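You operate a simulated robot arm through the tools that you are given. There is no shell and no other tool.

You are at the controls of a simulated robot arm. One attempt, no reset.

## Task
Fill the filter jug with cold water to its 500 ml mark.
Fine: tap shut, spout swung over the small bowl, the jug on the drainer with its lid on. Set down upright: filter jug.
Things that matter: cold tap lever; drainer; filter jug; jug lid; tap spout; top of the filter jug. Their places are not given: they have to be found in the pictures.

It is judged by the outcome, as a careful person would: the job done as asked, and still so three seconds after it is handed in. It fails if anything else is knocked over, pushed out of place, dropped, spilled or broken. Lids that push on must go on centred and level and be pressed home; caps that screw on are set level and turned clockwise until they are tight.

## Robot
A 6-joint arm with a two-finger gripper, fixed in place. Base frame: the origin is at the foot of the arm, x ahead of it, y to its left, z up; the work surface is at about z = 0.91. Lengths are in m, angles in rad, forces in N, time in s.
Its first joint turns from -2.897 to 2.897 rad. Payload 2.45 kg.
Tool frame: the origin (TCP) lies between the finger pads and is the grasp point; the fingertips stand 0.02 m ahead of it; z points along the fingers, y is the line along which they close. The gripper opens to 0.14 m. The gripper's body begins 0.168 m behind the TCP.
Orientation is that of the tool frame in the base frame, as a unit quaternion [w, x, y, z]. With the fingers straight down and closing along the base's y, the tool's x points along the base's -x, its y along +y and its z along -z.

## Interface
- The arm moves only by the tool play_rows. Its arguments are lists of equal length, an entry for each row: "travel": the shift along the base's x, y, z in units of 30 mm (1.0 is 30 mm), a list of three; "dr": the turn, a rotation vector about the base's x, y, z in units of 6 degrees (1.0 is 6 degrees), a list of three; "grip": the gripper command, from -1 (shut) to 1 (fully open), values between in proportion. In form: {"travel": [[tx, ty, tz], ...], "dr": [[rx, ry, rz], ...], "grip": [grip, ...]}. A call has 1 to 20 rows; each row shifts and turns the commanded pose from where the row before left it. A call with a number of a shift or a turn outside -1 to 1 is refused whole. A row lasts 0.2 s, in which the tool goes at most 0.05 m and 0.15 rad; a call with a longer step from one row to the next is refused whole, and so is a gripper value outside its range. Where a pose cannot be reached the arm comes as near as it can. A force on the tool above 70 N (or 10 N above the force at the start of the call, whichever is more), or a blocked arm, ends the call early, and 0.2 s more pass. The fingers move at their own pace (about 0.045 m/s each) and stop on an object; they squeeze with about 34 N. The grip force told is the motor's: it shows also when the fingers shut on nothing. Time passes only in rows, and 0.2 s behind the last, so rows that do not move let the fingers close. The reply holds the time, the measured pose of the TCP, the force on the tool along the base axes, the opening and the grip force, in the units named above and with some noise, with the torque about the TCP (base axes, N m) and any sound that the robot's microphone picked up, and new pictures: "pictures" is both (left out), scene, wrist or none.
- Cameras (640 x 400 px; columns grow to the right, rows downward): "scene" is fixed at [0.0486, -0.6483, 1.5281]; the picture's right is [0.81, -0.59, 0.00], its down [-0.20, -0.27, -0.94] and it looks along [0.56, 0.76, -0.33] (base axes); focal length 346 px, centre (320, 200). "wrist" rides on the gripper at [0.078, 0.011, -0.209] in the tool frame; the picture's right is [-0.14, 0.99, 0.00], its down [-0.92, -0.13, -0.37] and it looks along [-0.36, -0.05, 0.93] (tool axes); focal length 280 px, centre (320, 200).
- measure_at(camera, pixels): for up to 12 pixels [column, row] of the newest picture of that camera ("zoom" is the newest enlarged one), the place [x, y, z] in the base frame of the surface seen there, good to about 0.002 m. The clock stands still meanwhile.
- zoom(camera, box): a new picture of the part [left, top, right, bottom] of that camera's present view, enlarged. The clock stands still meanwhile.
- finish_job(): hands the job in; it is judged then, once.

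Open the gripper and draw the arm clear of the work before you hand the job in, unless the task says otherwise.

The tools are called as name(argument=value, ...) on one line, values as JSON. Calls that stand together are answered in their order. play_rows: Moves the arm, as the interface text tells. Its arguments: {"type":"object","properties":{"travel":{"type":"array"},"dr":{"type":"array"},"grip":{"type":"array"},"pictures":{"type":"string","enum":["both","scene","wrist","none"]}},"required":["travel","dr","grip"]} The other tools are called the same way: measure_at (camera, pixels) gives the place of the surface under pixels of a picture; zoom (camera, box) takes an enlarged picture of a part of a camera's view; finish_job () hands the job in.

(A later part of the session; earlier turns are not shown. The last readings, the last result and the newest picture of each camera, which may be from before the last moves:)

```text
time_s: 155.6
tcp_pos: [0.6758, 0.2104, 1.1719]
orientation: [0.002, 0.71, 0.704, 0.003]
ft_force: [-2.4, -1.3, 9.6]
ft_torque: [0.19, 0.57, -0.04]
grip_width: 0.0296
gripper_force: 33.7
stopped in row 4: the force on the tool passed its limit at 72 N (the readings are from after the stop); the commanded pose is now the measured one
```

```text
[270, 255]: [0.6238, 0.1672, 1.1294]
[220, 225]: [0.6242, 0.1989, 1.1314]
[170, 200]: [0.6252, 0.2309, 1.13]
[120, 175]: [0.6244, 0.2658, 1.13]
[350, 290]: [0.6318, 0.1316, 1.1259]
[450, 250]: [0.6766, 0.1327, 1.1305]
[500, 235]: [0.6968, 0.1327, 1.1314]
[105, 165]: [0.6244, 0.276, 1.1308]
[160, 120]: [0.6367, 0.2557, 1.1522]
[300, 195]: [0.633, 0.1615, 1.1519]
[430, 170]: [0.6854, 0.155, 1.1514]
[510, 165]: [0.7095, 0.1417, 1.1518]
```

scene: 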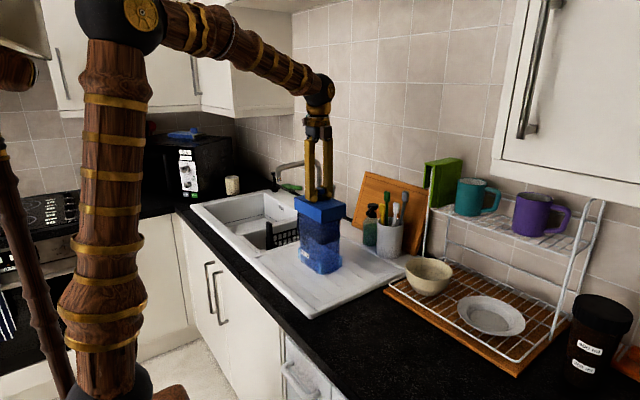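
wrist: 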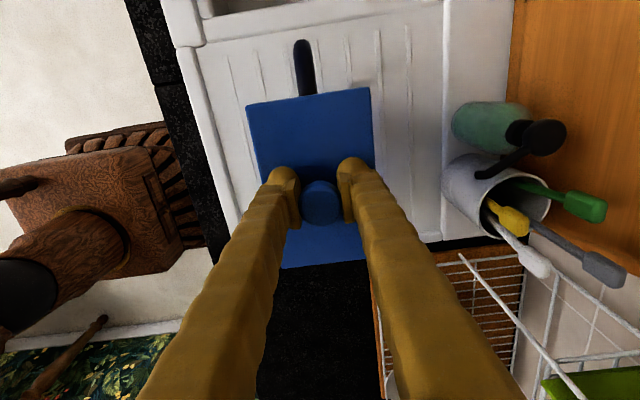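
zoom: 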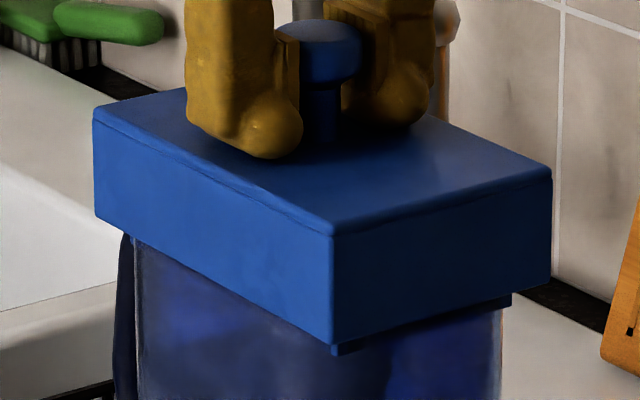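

The lid is level (top 1.151–1.152 all over) and centred at (0.6727, 0.2085) — consistent with being fully home. I open the fingers.

play_rows(travel=[[0, 0, 0], [0, 0, 0], [0, 0, 0], [0, 0, 0]], dr=[[0, 0, 0], [0, 0, 0], [0, 0, 0], [0, 0, 0]], grip=[-0.4, -0.2, 0, 0])

```text
time_s: 156.6
tcp_pos: [0.6753, 0.2097, 1.1713]
orientation: [0.002, 0.709, 0.705, 0.003]
ft_force: [3.4, -0.2, 10.9]
ft_torque: [0.0, 0.24, 0.01]
grip_width: 0.067
gripper_force: 0.0
```

scene: 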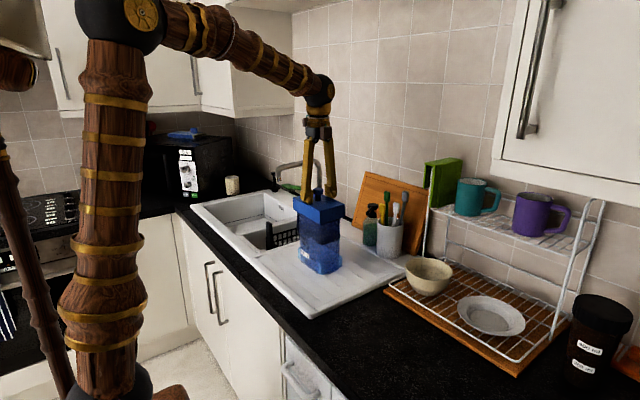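
wrist: 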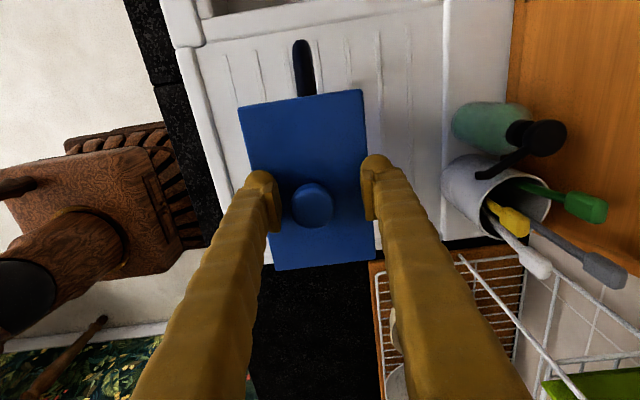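

The lid looks shifted slightly in the wrist view (knob at column 312). I lift the fingers away and inspect.

play_rows(travel=[[0, 0, 0.15], [0, 0, 0.4], [0, 0, 0.8], [0, 0, 0.9], [0, 0, 0]], dr=[[0, 0, 0], [0, 0, 0], [0, 0, 0], [0, 0, 0], [0, 0, 0]], grip=[0, 0, 0, 0, 0])

zoom(camera="scene", box=[285, 180, 355, 280])

zoom(camera="scene", box=[295, 185, 345, 230])

measure_at(camera="zoom", pixels=[[115, 120], [180, 100], [330, 215], [530, 170], [450, 140], [280, 255], [220, 225], [170, 200], [120, 175], [400, 265], [450, 250], [500, 235]])

```text
time_s: 157.8
tcp_pos: [0.6755, 0.2081, 1.2393]
orientation: [0.002, 0.709, 0.705, 0.002]
ft_force: [0.2, -0.1, 0.2]
ft_torque: [0.01, -0.05, -0.05]
grip_width: 0.0698
gripper_force: 0.1
```

scene: 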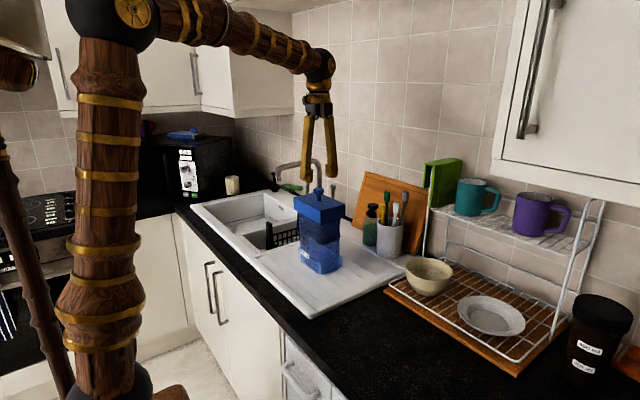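
wrist: 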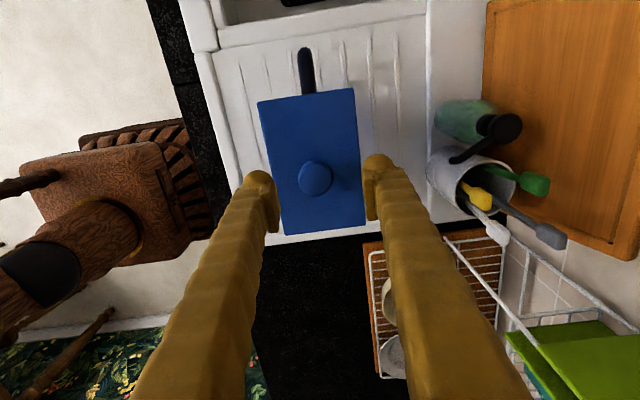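

```text
4.00 times, centred on (320, 230) of scene
```

zoom: 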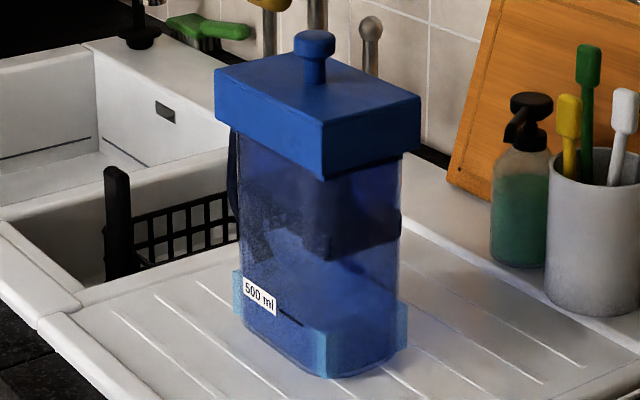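

```text
8.89 times, centred on (320, 208) of scene
```

zoom: 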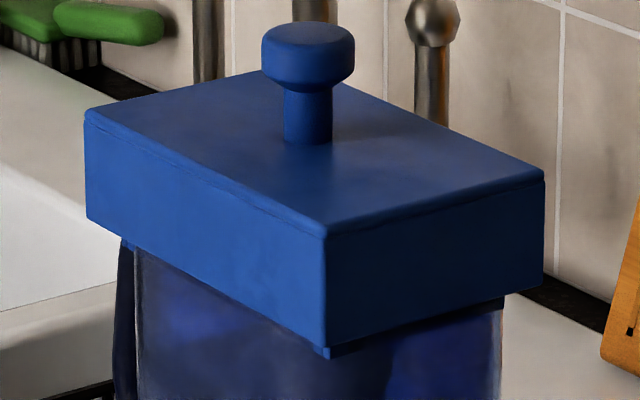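

```text
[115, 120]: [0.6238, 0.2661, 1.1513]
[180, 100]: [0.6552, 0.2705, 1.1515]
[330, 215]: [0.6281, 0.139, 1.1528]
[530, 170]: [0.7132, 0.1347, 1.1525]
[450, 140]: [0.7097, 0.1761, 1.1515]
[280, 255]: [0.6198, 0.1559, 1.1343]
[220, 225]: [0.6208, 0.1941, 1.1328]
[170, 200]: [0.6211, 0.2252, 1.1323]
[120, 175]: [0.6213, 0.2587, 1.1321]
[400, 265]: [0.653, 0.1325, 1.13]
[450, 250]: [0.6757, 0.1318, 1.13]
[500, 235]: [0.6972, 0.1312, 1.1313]
```

The lid slid about 4 mm in −x while the fingers opened (they were still bearing on its top). I'll regrip the knob higher (no contact with the lid's top), which recentres it, and then release cleanly.

play_rows(travel=[[0, 0.05, -0.6], [0, 0, -0.6], [0, 0, -0.5], [0, 0, -0.17], [0, 0, 0], [0, 0, 0]], dr=[[0, 0, -0.15], [0, 0, 0], [0, 0, 0], [0, 0, 0], [0, 0, 0], [0, 0, 0]], grip=[0, 0, 0, 0, 0, 0])

zoom(camera="wrist", box=[240, 80, 400, 280])

```text
time_s: 159.2
tcp_pos: [0.6761, 0.2119, 1.1828]
orientation: [0.002, 0.715, 0.699, 0.003]
ft_force: [0.0, 0.4, 0.3]
ft_torque: [0.0, 0.0, 0.01]
grip_width: 0.0699
gripper_force: 0.0
```

scene: 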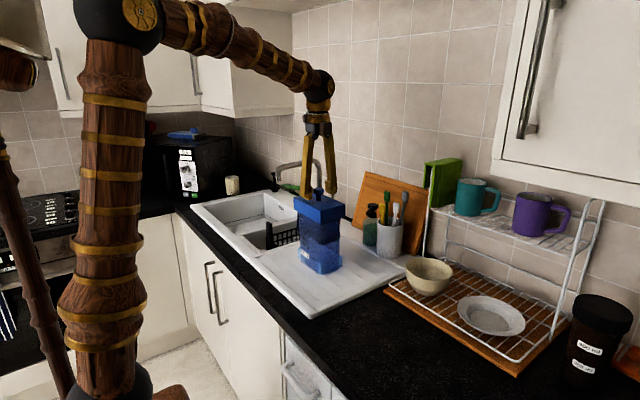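
wrist: 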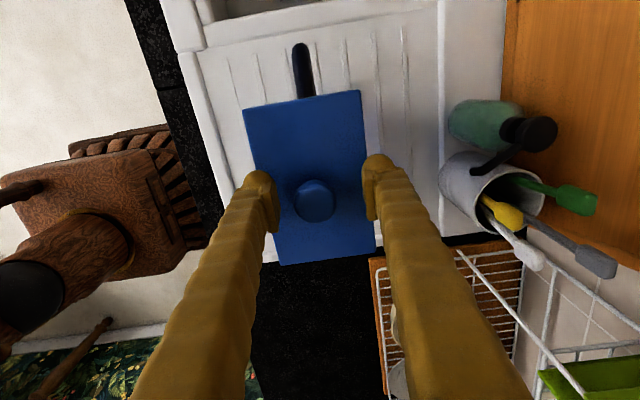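

```text
2.00 times, centred on (320, 180) of wrist
```

zoom: 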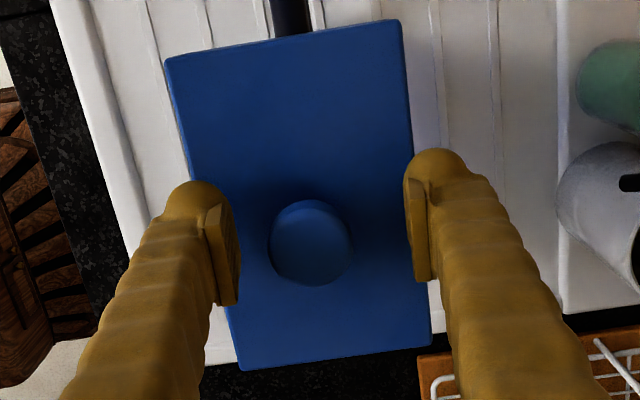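

The knob is between the fingers, offset to the left as expected. I close gently on it, which slides the lid back to centre.

play_rows(travel=[[0, 0, 0], [0, 0, 0], [0, 0, 0], [0, 0, 0], [0, 0, 0]], dr=[[0, 0, 0], [0, 0, 0], [0, 0, 0], [0, 0, 0], [0, 0, 0]], grip=[-0.3, -0.5, -0.7, -1, -1])

zoom(camera="scene", box=[295, 185, 345, 230])

measure_at(camera="zoom", pixels=[[115, 120], [180, 100], [330, 215], [530, 170], [450, 140], [280, 255], [220, 225], [170, 200], [120, 175], [400, 265], [450, 250], [500, 235]])

```text
time_s: 160.4
tcp_pos: [0.6768, 0.2118, 1.1828]
orientation: [0.002, 0.715, 0.699, 0.003]
ft_force: [1.4, 0.2, 2.8]
ft_torque: [-0.04, -0.34, 0.01]
grip_width: 0.0301
gripper_force: 34.0
```

scene: 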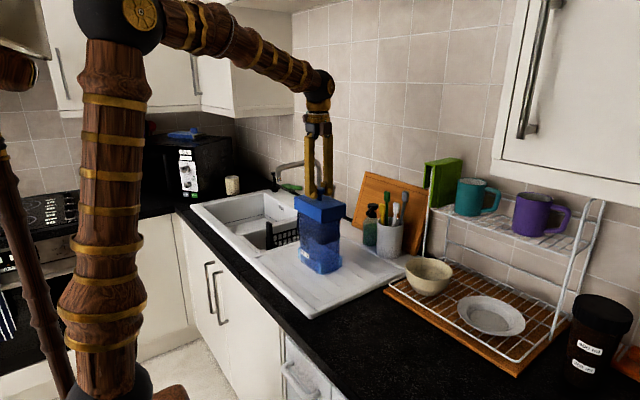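
wrist: 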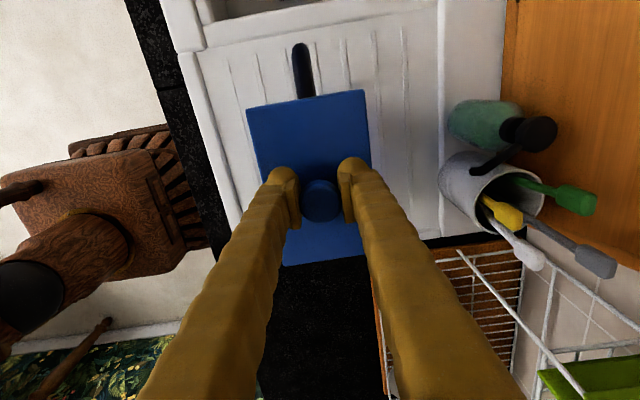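

```text
8.89 times, centred on (320, 208) of scene
```

zoom: 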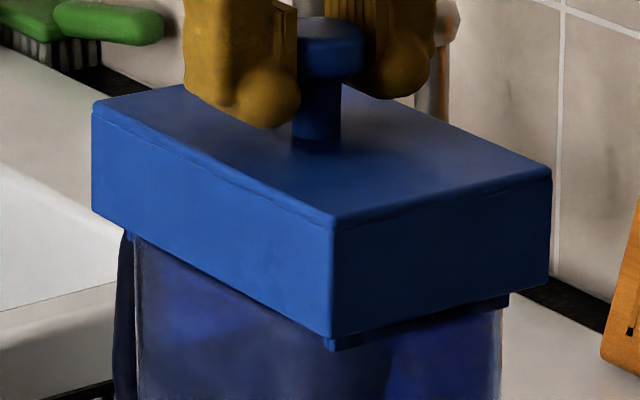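

```text
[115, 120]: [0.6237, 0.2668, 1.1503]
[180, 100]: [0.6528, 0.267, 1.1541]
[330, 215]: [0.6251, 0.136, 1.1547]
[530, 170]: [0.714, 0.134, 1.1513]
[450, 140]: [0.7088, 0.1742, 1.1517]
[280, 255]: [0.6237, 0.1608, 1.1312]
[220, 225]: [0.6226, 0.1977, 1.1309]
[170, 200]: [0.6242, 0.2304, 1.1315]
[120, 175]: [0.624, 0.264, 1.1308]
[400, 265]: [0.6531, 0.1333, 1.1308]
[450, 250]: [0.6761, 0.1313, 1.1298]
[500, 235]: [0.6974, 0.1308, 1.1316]
```

The lid is recentred (−x face 0.6236) but tipped up slightly on one side by the grip. I release and let it settle, then press the knob top straight down with closed fingers.

play_rows(travel=[[0, 0, 0], [0, 0, 0], [0, 0, 0], [0, 0, 0]], dr=[[0, 0, 0.1], [0, 0, 0], [0, 0, 0], [0, 0, 0]], grip=[-1, -0.5, -0.3, -0.1])

zoom(camera="scene", box=[295, 185, 345, 230])

measure_at(camera="zoom", pixels=[[140, 115], [180, 110], [335, 205], [400, 190], [530, 170], [450, 140], [280, 255], [220, 225], [170, 200], [400, 265], [450, 250], [500, 235]])

```text
time_s: 161.4
tcp_pos: [0.6767, 0.2117, 1.1825]
orientation: [0.002, 0.711, 0.703, 0.003]
ft_force: [0.2, 0.4, -0.3]
ft_torque: [0.03, -0.02, 0.02]
grip_width: 0.0629
gripper_force: 0.1
```

scene: 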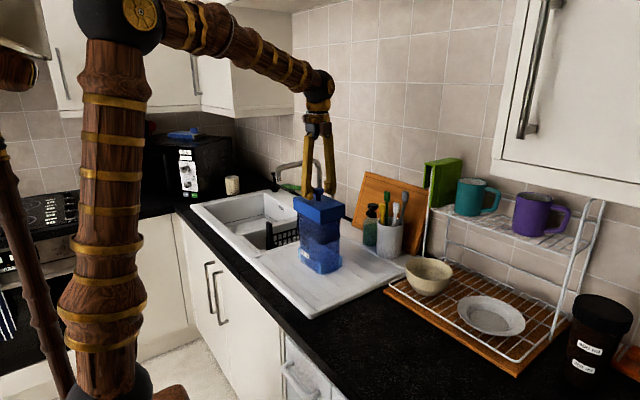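
wrist: 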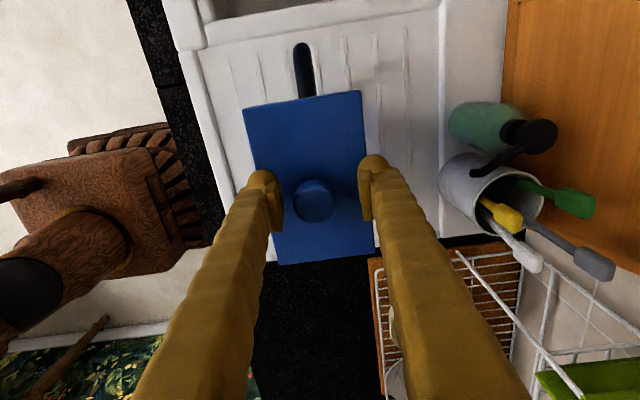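

```text
8.89 times, centred on (320, 208) of scene
```

zoom: 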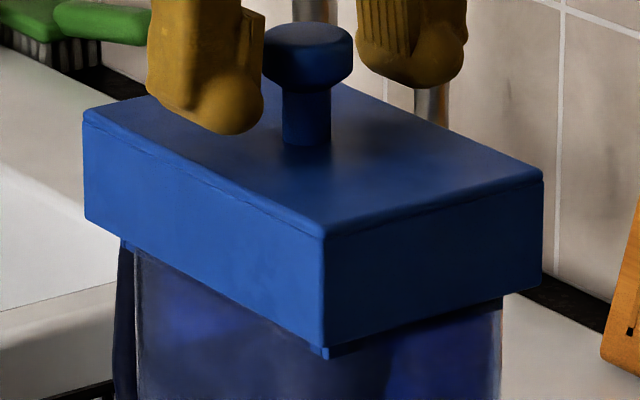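

```text
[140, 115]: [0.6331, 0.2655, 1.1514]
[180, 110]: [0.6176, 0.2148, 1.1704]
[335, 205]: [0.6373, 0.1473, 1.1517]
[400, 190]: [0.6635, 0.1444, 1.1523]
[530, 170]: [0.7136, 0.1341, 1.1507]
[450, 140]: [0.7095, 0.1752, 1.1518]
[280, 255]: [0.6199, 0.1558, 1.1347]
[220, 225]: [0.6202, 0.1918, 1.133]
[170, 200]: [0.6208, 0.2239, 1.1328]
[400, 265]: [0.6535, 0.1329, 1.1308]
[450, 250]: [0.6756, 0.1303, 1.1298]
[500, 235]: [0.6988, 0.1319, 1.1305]
```

It sprang back to −x face 0.620 and is level again, suggesting that is where the jug's cavity actually centres it. I re-measure the jug's cavity now.

zoom(camera="scene", box=[295, 235, 345, 280])

measure_at(camera="zoom", pixels=[[318, 300], [312, 290], [325, 330], [316, 320], [310, 280], [128, 130], [128, 150], [128, 170], [128, 190], [510, 215], [510, 235], [509, 255]])

measure_at(camera="zoom", pixels=[[320, 290], [314, 300], [322, 310], [318, 330], [335, 280], [130, 140], [130, 160], [130, 180], [130, 200], [508, 225], [508, 245], [508, 265]])

```text
8.89 times, centred on (320, 258) of scene
```

zoom: 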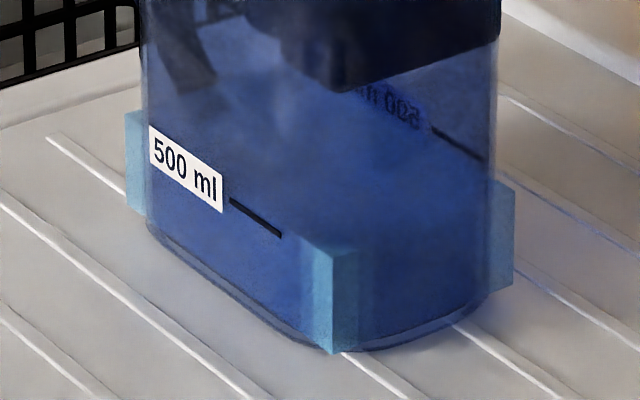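

```text
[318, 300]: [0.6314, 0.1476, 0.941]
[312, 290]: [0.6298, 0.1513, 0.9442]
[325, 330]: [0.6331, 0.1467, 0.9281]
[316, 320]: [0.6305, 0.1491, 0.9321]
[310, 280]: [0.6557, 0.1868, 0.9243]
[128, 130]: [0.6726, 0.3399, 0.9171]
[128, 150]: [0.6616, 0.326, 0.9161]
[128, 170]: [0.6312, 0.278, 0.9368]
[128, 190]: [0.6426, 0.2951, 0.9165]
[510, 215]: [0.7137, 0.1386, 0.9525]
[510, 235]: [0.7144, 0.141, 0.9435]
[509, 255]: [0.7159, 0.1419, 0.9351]
```

```text
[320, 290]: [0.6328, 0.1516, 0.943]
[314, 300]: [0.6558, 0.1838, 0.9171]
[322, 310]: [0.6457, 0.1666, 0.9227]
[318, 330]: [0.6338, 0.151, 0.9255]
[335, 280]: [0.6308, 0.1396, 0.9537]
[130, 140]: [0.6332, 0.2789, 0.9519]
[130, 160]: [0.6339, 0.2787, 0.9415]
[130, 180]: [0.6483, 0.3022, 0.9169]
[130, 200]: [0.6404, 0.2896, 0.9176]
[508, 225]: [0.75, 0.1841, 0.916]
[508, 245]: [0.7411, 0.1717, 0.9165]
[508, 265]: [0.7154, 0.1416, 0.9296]
```

Cavity centre is (0.6735, 0.2089) while the lid sits at about (0.669, 0.208) — off by a few mm. I zoom on both ends of the junction to judge precisely.

zoom(camera="scene", box=[300, 205, 320, 225])

zoom(camera="scene", box=[326, 208, 350, 228])

```text
16.00 times, centred on (310, 215) of scene
```

zoom: 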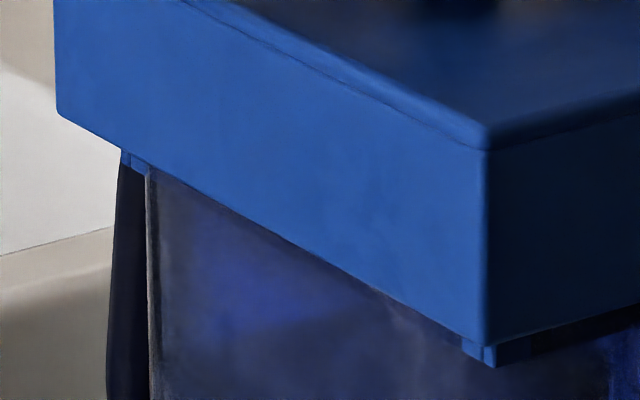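

```text
16.00 times, centred on (338, 218) of scene
```

zoom: 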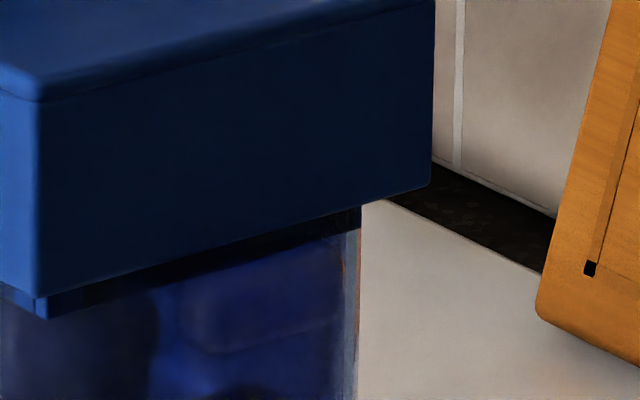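

The lid is shifted about 3 mm toward −x relative to the jug. I align the fingers exactly over the knob where it is now and regrip without pushing it sideways, then test with a tiny lift whether it's held.

play_rows(travel=[[-0.18, -0.05, 0], [0, 0, 0], [0, 0, 0]], dr=[[0, 0, 0], [0, 0, 0], [0, 0, 0]], grip=[-0.1, -0.1, -0.1])

zoom(camera="wrist", box=[240, 80, 400, 280])

measure_at(camera="wrist", pixels=[[320, 200], [310, 200], [330, 200], [320, 190], [320, 212], [302, 200], [338, 200], [255, 120], [365, 120], [285, 250], [360, 250], [320, 110]])

```text
time_s: 162.2
tcp_pos: [0.6712, 0.2091, 1.182]
orientation: [0.002, 0.711, 0.703, 0.004]
ft_force: [0.0, -0.1, -0.9]
ft_torque: [-0.01, 0.01, -0.01]
grip_width: 0.0631
gripper_force: 0.2
```

scene: 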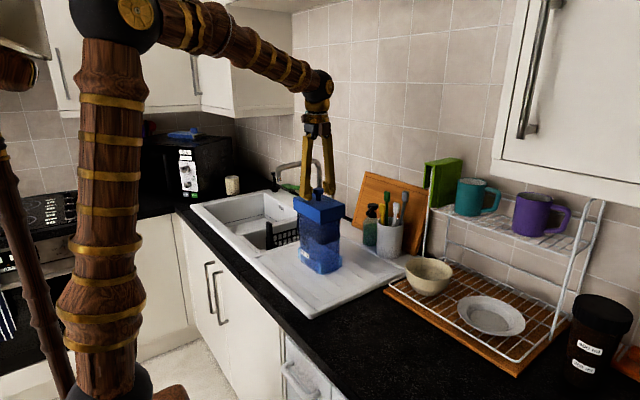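
wrist: 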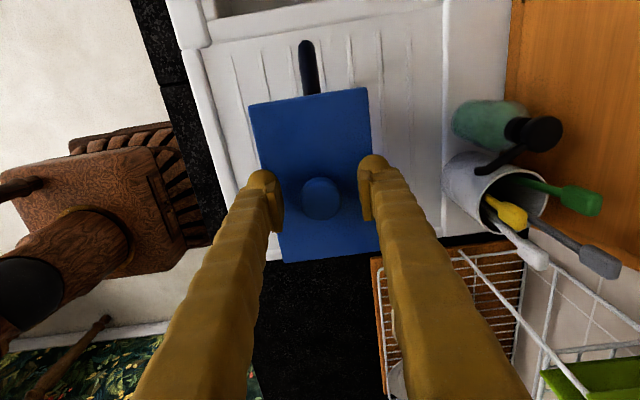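

```text
2.00 times, centred on (320, 180) of wrist
```

zoom: 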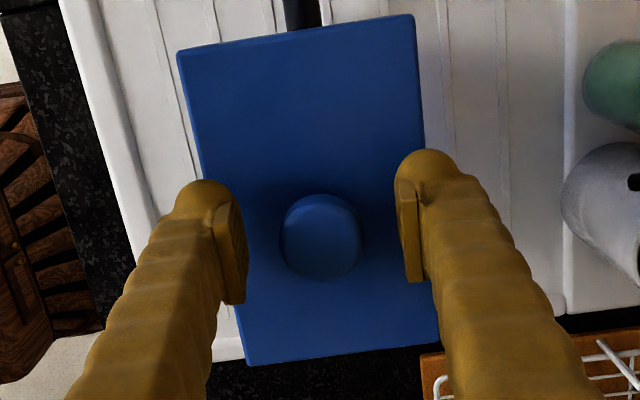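

```text
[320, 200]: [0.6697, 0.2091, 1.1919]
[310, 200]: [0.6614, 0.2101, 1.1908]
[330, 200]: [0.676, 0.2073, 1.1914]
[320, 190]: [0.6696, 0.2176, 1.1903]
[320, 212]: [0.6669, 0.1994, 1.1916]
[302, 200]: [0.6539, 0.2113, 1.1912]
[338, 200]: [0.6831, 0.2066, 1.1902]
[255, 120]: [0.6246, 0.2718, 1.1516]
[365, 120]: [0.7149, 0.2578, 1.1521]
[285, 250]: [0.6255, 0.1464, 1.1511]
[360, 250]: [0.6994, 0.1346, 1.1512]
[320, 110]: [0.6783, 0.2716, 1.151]
```

I measure the handle's edges here to get the jug's centreline in the same view as the lid.

zoom(camera="wrist", box=[270, 30, 350, 110])

measure_at(camera="zoom", pixels=[[265, 150], [275, 150], [285, 150], [295, 150], [305, 150], [315, 150], [325, 150], [270, 220], [285, 220], [300, 220], [315, 220], [330, 220]])

measure_at(camera="zoom", pixels=[[275, 250], [285, 250], [295, 250], [305, 250], [315, 250], [325, 250], [335, 250], [150, 320], [470, 280], [100, 350], [480, 330], [300, 320]])

```text
5.00 times, centred on (310, 70) of wrist
```

zoom: 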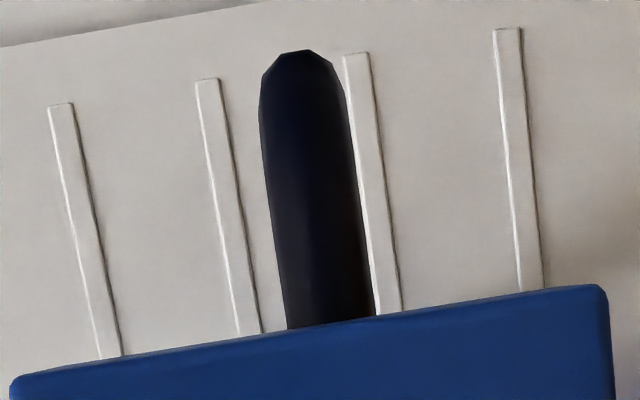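

```text
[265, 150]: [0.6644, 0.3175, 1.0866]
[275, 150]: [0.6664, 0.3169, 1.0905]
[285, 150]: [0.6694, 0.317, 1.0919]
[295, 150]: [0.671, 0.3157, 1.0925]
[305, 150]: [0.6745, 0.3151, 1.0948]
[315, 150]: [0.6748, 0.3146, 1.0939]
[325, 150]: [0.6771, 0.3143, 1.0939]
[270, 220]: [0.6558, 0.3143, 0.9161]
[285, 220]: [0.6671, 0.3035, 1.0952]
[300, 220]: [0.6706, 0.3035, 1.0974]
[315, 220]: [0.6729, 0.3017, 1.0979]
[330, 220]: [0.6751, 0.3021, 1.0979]
```

```text
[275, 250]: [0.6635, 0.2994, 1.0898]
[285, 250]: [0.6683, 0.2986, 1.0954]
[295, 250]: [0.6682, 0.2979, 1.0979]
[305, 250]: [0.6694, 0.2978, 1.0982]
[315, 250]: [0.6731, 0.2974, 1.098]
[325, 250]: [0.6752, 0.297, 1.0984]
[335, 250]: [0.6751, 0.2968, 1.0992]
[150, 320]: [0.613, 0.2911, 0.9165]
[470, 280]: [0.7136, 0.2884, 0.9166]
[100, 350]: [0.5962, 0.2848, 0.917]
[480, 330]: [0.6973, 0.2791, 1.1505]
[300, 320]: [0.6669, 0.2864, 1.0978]
```

Handle centreline gives jug centre x about 0.6727; the lid is about 4 mm off within its loose fit. I correct the tool's half-degree tilt, grip the knob in place, lift the lid 3 mm, shift it +4 mm in x, and set it down.

play_rows(travel=[[0, 0, 0], [0, 0, 0], [0, 0, 0], [0, 0, 0], [0, 0, 0], [0, 0, 0]], dr=[[-0.027, 0.08, 0], [0, 0, 0], [0, 0, 0], [0, 0, 0], [0, 0, 0], [0, 0, 0]], grip=[-0.1, -0.3, -0.5, -0.7, -1, -1])

play_rows(travel=[[0, 0, 0.1], [0.067, 0.01, 0.02], [0.067, 0.01, 0], [0, 0, 0]], dr=[[0, 0, 0], [0, 0, 0], [0, 0, 0], [0, 0, 0]], grip=[-1, -1, -1, -1])

zoom(camera="scene", box=[295, 185, 345, 230])

measure_at(camera="zoom", pixels=[[140, 115], [335, 205], [400, 190], [530, 165], [450, 140], [280, 250], [220, 220], [170, 195], [120, 170], [400, 260], [450, 245], [500, 230]])

```text
time_s: 163.6
tcp_pos: [0.6701, 0.2103, 1.1821]
orientation: [0.0, 0.711, 0.703, -0.001]
ft_force: [2.6, -0.1, -0.1]
ft_torque: [0.04, -0.3, 0.04]
grip_width: 0.0302
gripper_force: 34.2
```

scene: 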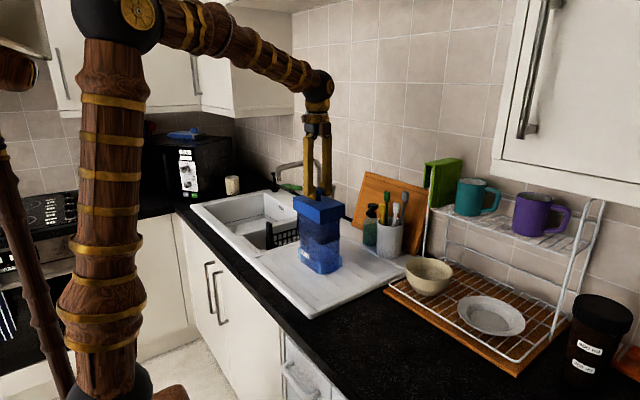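
wrist: 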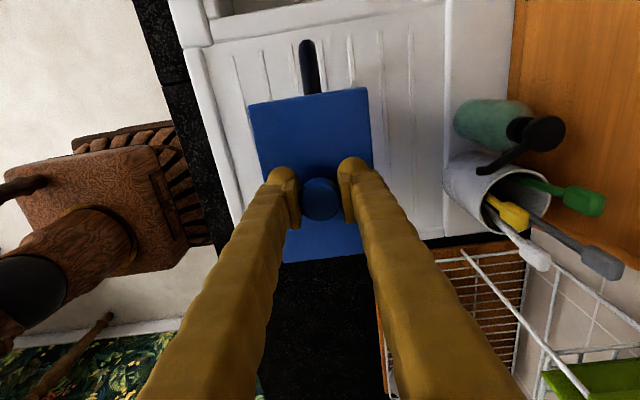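

```text
time_s: 164.6
tcp_pos: [0.6742, 0.2122, 1.1851]
orientation: [0.0, 0.711, 0.703, 0.0]
ft_force: [-1.0, -0.3, -0.6]
ft_torque: [-0.02, 0.0, -0.04]
grip_width: 0.03
gripper_force: 34.3
```

scene: 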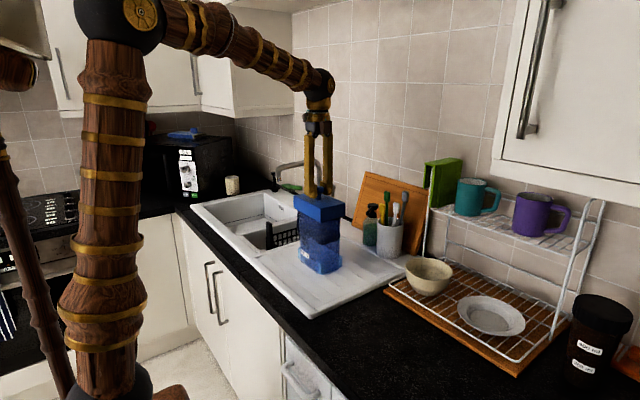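
wrist: 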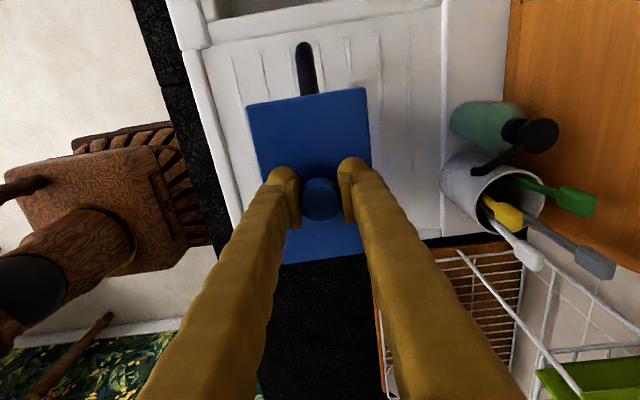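

```text
8.89 times, centred on (320, 208) of scene
```

zoom: 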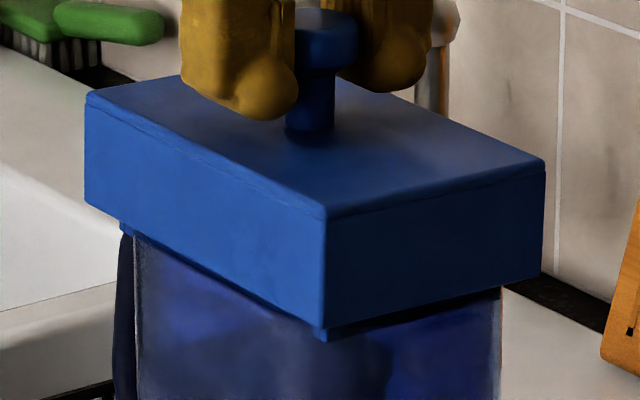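

```text
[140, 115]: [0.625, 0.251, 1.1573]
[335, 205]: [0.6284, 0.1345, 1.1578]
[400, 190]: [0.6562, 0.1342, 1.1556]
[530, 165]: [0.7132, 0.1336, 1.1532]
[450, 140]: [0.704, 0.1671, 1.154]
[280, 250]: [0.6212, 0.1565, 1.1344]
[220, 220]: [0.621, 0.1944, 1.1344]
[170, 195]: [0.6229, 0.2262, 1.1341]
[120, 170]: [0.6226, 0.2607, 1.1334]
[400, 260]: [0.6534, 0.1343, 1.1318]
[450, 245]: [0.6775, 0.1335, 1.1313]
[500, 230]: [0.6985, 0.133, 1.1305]
```

The lid is now centred in x but tipped ~2° in the grip. I lower it onto the rim with a modest push so the rim levels it, keeping the fingertips clear of its top.

play_rows(travel=[[0.02, 0, -0.07], [0, 0, -0.06], [0, 0, 0]], dr=[[0, 0, 0], [0, 0, 0], [0, 0, 0]], grip=[-1, -1, -1], pictures="none")

play_rows(travel=[[0, 0, -0.03], [0, 0, -0.02], [0, 0, 0]], dr=[[0, 0, 0], [0, 0, 0], [0, 0, 0]], grip=[-1, -1, -1])

zoom(camera="scene", box=[295, 185, 345, 230])

measure_at(camera="zoom", pixels=[[140, 118], [335, 210], [400, 195], [530, 168], [450, 140], [280, 255], [220, 225], [170, 200], [120, 175], [400, 265], [450, 250], [500, 235]])

```text
time_s: 165.4
tcp_pos: [0.6745, 0.2104, 1.1818]
orientation: [0.0, 0.711, 0.703, 0.0]
ft_force: [-4.5, -3.0, 14.6]
ft_torque: [-0.05, -0.17, 0.0]
grip_width: 0.0296
gripper_force: 33.7
```

```text
time_s: 166.2
tcp_pos: [0.6747, 0.2109, 1.1811]
orientation: [0.0, 0.711, 0.703, -0.001]
ft_force: [-3.1, -0.1, 16.5]
ft_torque: [0.04, -0.28, 0.05]
grip_width: 0.0295
gripper_force: 33.7
```

scene: 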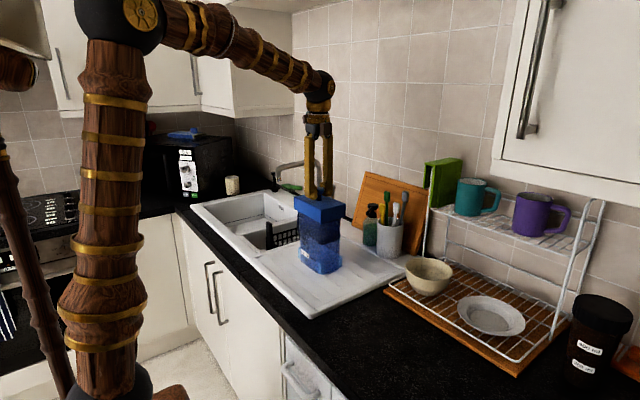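
wrist: 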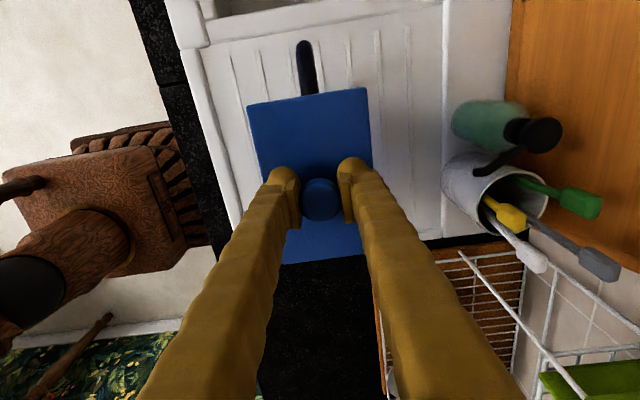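

```text
8.89 times, centred on (320, 208) of scene
```

zoom: 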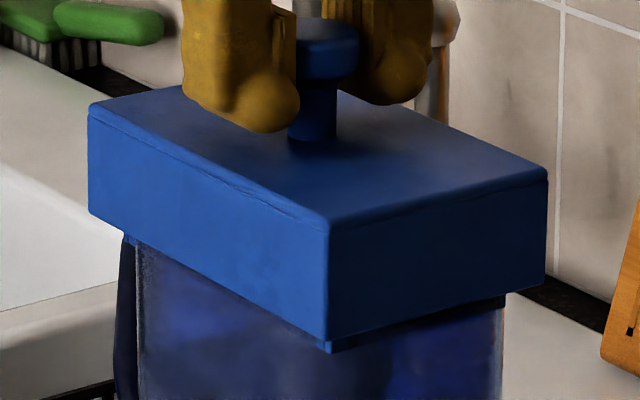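

```text
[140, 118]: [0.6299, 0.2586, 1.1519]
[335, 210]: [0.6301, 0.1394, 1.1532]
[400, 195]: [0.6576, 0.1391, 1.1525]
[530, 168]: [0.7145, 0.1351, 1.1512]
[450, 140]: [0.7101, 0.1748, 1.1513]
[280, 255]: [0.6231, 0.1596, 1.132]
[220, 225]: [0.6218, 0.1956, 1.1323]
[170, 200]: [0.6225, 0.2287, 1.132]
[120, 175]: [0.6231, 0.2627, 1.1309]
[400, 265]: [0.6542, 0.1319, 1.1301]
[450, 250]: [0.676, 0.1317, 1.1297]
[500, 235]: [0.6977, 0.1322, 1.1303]
```

Nearly level now and centred within ~2 mm. A bit more push to seat it evenly, then release.

play_rows(travel=[[0.03, 0, -0.03], [0, 0, -0.02], [0, 0, 0]], dr=[[0, 0, 0], [0, 0, 0], [0, 0, 0]], grip=[-1, -1, -1], pictures="none")

play_rows(travel=[[0, 0, 0], [0, 0, 0], [0, 0, 0], [0, 0, 0]], dr=[[0, 0, 0], [0, 0, 0], [0, 0, 0], [0, 0, 0]], grip=[-0.5, -0.2, 0.1, 0.1])

zoom(camera="scene", box=[295, 185, 345, 230])

measure_at(camera="zoom", pixels=[[140, 118], [335, 210], [400, 195], [530, 170], [450, 140], [280, 255], [220, 225], [170, 200], [120, 175], [400, 265], [450, 250], [500, 235]])

```text
time_s: 167.0
tcp_pos: [0.6766, 0.211, 1.1804]
orientation: [0.0, 0.711, 0.703, 0.0]
ft_force: [-6.6, -7.8, 29.3]
ft_torque: [-0.06, 0.03, 0.05]
grip_width: 0.0295
gripper_force: 34.4
```

```text
time_s: 168.0
tcp_pos: [0.676, 0.2095, 1.1786]
orientation: [-0.001, 0.712, 0.703, 0.0]
ft_force: [0.3, -0.2, -0.1]
ft_torque: [0.03, 0.03, -0.03]
grip_width: 0.0771
gripper_force: 0.0
```

scene: 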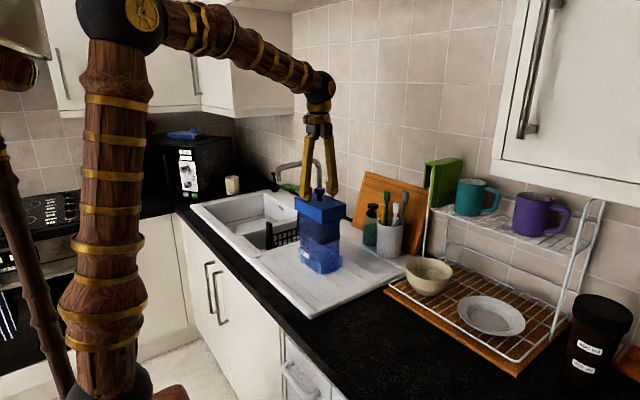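
wrist: 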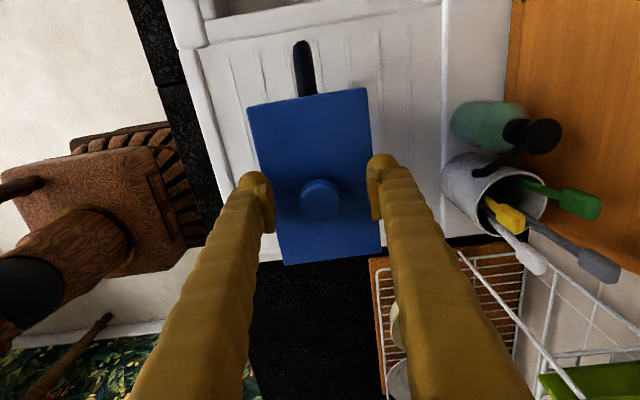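

```text
8.89 times, centred on (320, 208) of scene
```

zoom: 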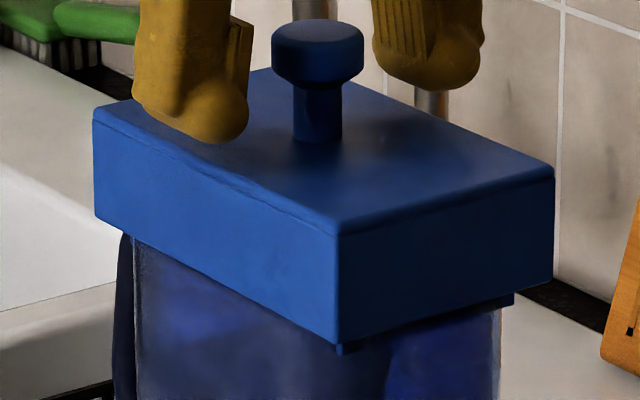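

```text
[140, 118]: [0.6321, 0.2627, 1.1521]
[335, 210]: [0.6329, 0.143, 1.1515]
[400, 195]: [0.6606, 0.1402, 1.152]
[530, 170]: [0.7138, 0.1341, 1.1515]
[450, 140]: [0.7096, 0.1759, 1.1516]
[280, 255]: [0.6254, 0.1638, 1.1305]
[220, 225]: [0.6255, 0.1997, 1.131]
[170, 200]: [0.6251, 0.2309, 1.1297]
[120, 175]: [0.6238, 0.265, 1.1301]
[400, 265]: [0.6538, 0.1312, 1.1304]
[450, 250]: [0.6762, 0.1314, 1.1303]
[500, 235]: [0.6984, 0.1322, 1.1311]
```

The lid is released, level (1.1515–1.152) and centred (0.6734, 0.2078) on the jug (0.673, 0.2088). For good measure I'll press once more on the knob's top with closed fingers; first I rise and close.

play_rows(travel=[[0, 0, 0.3], [0, 0, 0.6], [0, 0, 0.9], [0, 0, 0.5], [0, 0, 0], [0, 0, 0], [0, 0, 0], [0, 0, 0]], dr=[[0, 0, 0], [0, 0, 0], [0, 0, 0], [0, 0, 0], [0, 0, 0], [0, 0, 0], [0, 0, 0], [0, 0, 0]], grip=[0.1, 0.1, 0.1, 0.1, -1, -1, -1, -1])

measure_at(camera="wrist", pixels=[[318, 170], [310, 172], [325, 172], [318, 160], [318, 178], [300, 172], [335, 172]])

zoom(camera="wrist", box=[240, 80, 400, 250])

```text
time_s: 169.8
tcp_pos: [0.6757, 0.2101, 1.249]
orientation: [0.0, 0.712, 0.702, -0.001]
ft_force: [0.1, -0.4, -0.8]
ft_torque: [0.01, -0.02, -0.01]
grip_width: 0.0
gripper_force: 9.5
```

scene: 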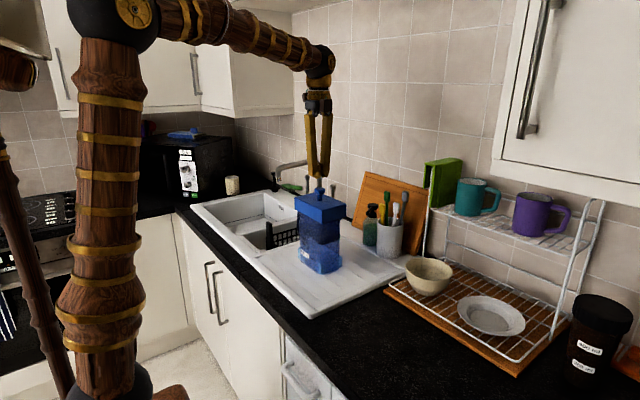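
wrist: 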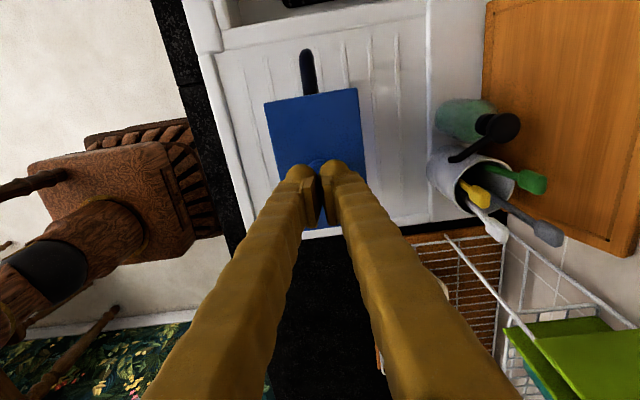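

```text
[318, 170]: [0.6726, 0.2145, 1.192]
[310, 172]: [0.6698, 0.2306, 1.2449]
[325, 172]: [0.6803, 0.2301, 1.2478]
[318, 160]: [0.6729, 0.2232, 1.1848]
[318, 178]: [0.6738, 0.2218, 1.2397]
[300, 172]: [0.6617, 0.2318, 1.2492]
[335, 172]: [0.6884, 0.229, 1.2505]
```

```text
2.35 times, centred on (320, 165) of wrist
```

zoom: 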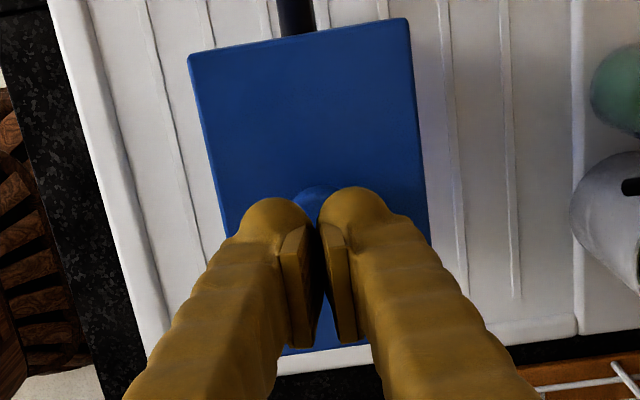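

The closed fingertips are right above the knob. I lower to just above it, then press gently.

play_rows(travel=[[0, 0, -0.4], [0, 0, -0.4], [0, 0, -0.25], [0, 0, -0.1], [0, 0, 0]], dr=[[0, 0, 0], [0, 0, 0], [0, 0, 0], [0, 0, 0], [0, 0, 0]], grip=[-1, -1, -1, -1, -1], pictures="none")

play_rows(travel=[[0, 0, -0.05], [0, 0, -0.04], [0, 0, 0]], dr=[[0, 0, 0], [0, 0, 0], [0, 0, 0]], grip=[-1, -1, -1], pictures="none")

```text
time_s: 171.0
tcp_pos: [0.6736, 0.2118, 1.2134]
orientation: [0.0, 0.711, 0.703, -0.001]
ft_force: [0.3, -0.4, -0.1]
ft_torque: [0.01, 0.01, -0.01]
grip_width: 0.0003
gripper_force: 29.2
```

```text
time_s: 171.8
tcp_pos: [0.676, 0.2103, 1.2119]
orientation: [-0.001, 0.712, 0.702, 0.001]
ft_force: [1.1, 0.2, 22.6]
ft_torque: [-0.02, -0.01, -0.03]
grip_width: 0.006
gripper_force: 29.4
```

Contact at 23 N, purely vertical. A little more.

play_rows(travel=[[0, 0, -0.03], [0, 0, -0.02], [0, 0, 0]], dr=[[0, 0, 0], [0, 0, 0], [0, 0, 0]], grip=[-1, -1, -1], pictures="none")

```text
time_s: 172.6
tcp_pos: [0.6755, 0.2099, 1.2112]
orientation: [0.001, 0.711, 0.703, 0.0]
ft_force: [0.3, 3.8, 62.9]
ft_torque: [0.02, 0.01, 0.01]
grip_width: 0.0059
gripper_force: 29.1
```

Pressed to 63 N straight down on the knob. I lift off vertically and inspect everything.

play_rows(travel=[[0, 0, 0.1], [0, 0, 0.5], [0, 0, 0.9], [0, 0, 0.9], [0, 0, 0.9], [0, 0, 0.9], [0, 0, 0]], dr=[[0, 0, 0], [0, 0, 0], [0, 0, 0], [0, 0, 0], [0, 0, 0], [0, 0, 0], [0, 0, 0]], grip=[-1, -1, -1, -1, -1, -1, -1])

zoom(camera="scene", box=[295, 185, 345, 230])

measure_at(camera="zoom", pixels=[[140, 118], [335, 210], [400, 195], [530, 170], [450, 140], [280, 255], [220, 225], [170, 200], [120, 175], [400, 265], [450, 250], [500, 235]])

zoom(camera="scene", box=[225, 140, 385, 300])

```text
time_s: 174.2
tcp_pos: [0.6727, 0.2106, 1.3356]
orientation: [-0.001, 0.711, 0.703, -0.001]
ft_force: [0.5, -1.0, -0.8]
ft_torque: [-0.01, -0.01, 0.01]
grip_width: 0.0
gripper_force: 29.4
```

scene: 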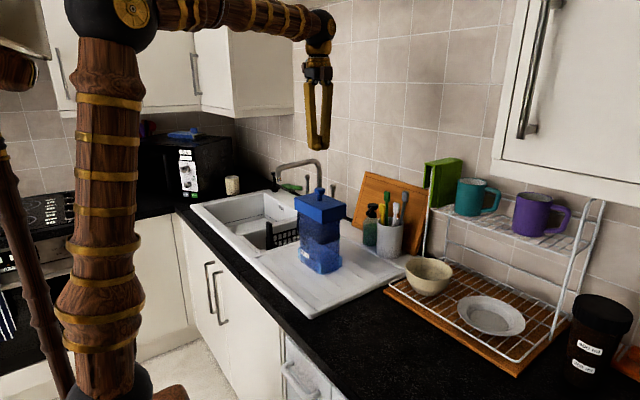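
wrist: 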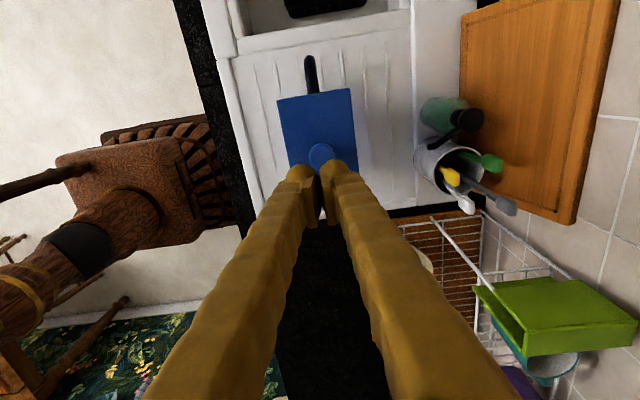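

```text
8.89 times, centred on (320, 208) of scene
```

zoom: 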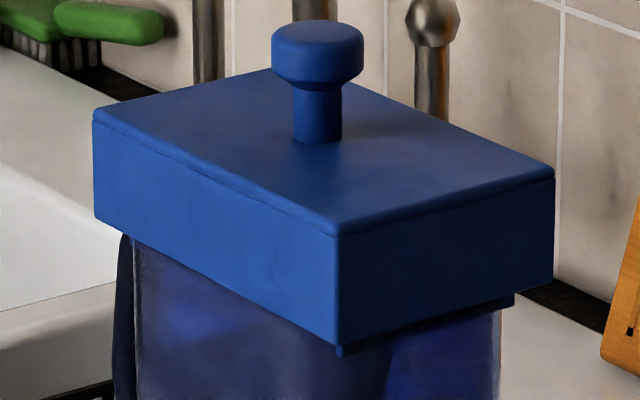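

```text
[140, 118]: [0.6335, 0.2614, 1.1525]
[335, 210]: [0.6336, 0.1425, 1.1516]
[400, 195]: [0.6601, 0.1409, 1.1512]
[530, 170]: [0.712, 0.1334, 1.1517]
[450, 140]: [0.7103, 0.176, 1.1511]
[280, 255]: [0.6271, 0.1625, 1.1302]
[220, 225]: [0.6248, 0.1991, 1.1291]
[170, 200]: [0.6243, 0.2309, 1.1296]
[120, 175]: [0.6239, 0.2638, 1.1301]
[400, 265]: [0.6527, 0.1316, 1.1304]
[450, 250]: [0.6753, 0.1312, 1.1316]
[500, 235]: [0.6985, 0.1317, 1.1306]
```

```text
2.50 times, centred on (305, 220) of scene
```

zoom: 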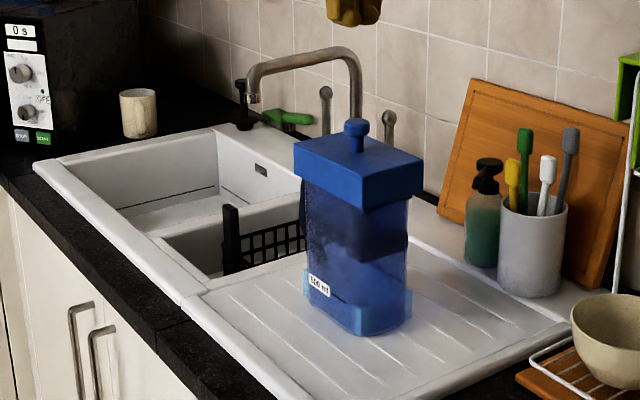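

The lid is on, level and centred; the spout is over the small bowl. I double-check the final water level against the tick from this view.

zoom(camera="scene", box=[300, 240, 340, 275])

measure_at(camera="zoom", pixels=[[265, 160], [275, 170], [285, 178], [300, 190], [310, 198], [90, 60], [92, 70], [95, 50], [560, 130], [562, 140], [558, 150], [355, 215]])

measure_at(camera="zoom", pixels=[[340, 205], [350, 208], [345, 212], [360, 210], [335, 215], [88, 55], [90, 48], [100, 55], [563, 125], [565, 132], [570, 140], [350, 220]])

```text
11.43 times, centred on (320, 258) of scene
```

zoom: 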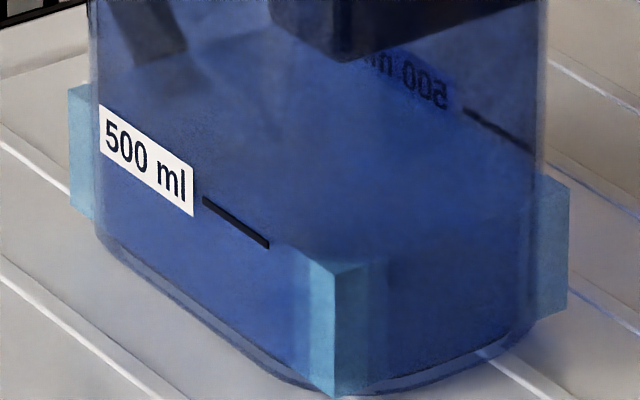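

```text
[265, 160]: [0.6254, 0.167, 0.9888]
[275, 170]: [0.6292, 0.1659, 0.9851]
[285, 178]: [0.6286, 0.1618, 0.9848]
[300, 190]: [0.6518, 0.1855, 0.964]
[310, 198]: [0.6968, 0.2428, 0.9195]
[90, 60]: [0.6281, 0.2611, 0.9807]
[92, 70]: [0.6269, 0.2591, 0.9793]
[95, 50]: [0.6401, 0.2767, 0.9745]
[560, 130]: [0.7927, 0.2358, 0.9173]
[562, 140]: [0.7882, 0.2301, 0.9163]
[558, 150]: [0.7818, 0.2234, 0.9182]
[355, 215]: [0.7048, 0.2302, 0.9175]
```

```text
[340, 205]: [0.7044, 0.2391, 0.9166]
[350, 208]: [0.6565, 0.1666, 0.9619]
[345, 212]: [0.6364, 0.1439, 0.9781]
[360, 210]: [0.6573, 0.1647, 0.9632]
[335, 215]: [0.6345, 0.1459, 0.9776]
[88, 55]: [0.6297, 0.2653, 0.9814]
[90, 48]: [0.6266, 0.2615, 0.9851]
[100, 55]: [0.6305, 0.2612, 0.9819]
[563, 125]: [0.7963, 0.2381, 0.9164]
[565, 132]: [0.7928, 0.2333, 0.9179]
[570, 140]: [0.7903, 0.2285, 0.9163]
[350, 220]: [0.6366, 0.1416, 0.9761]
```

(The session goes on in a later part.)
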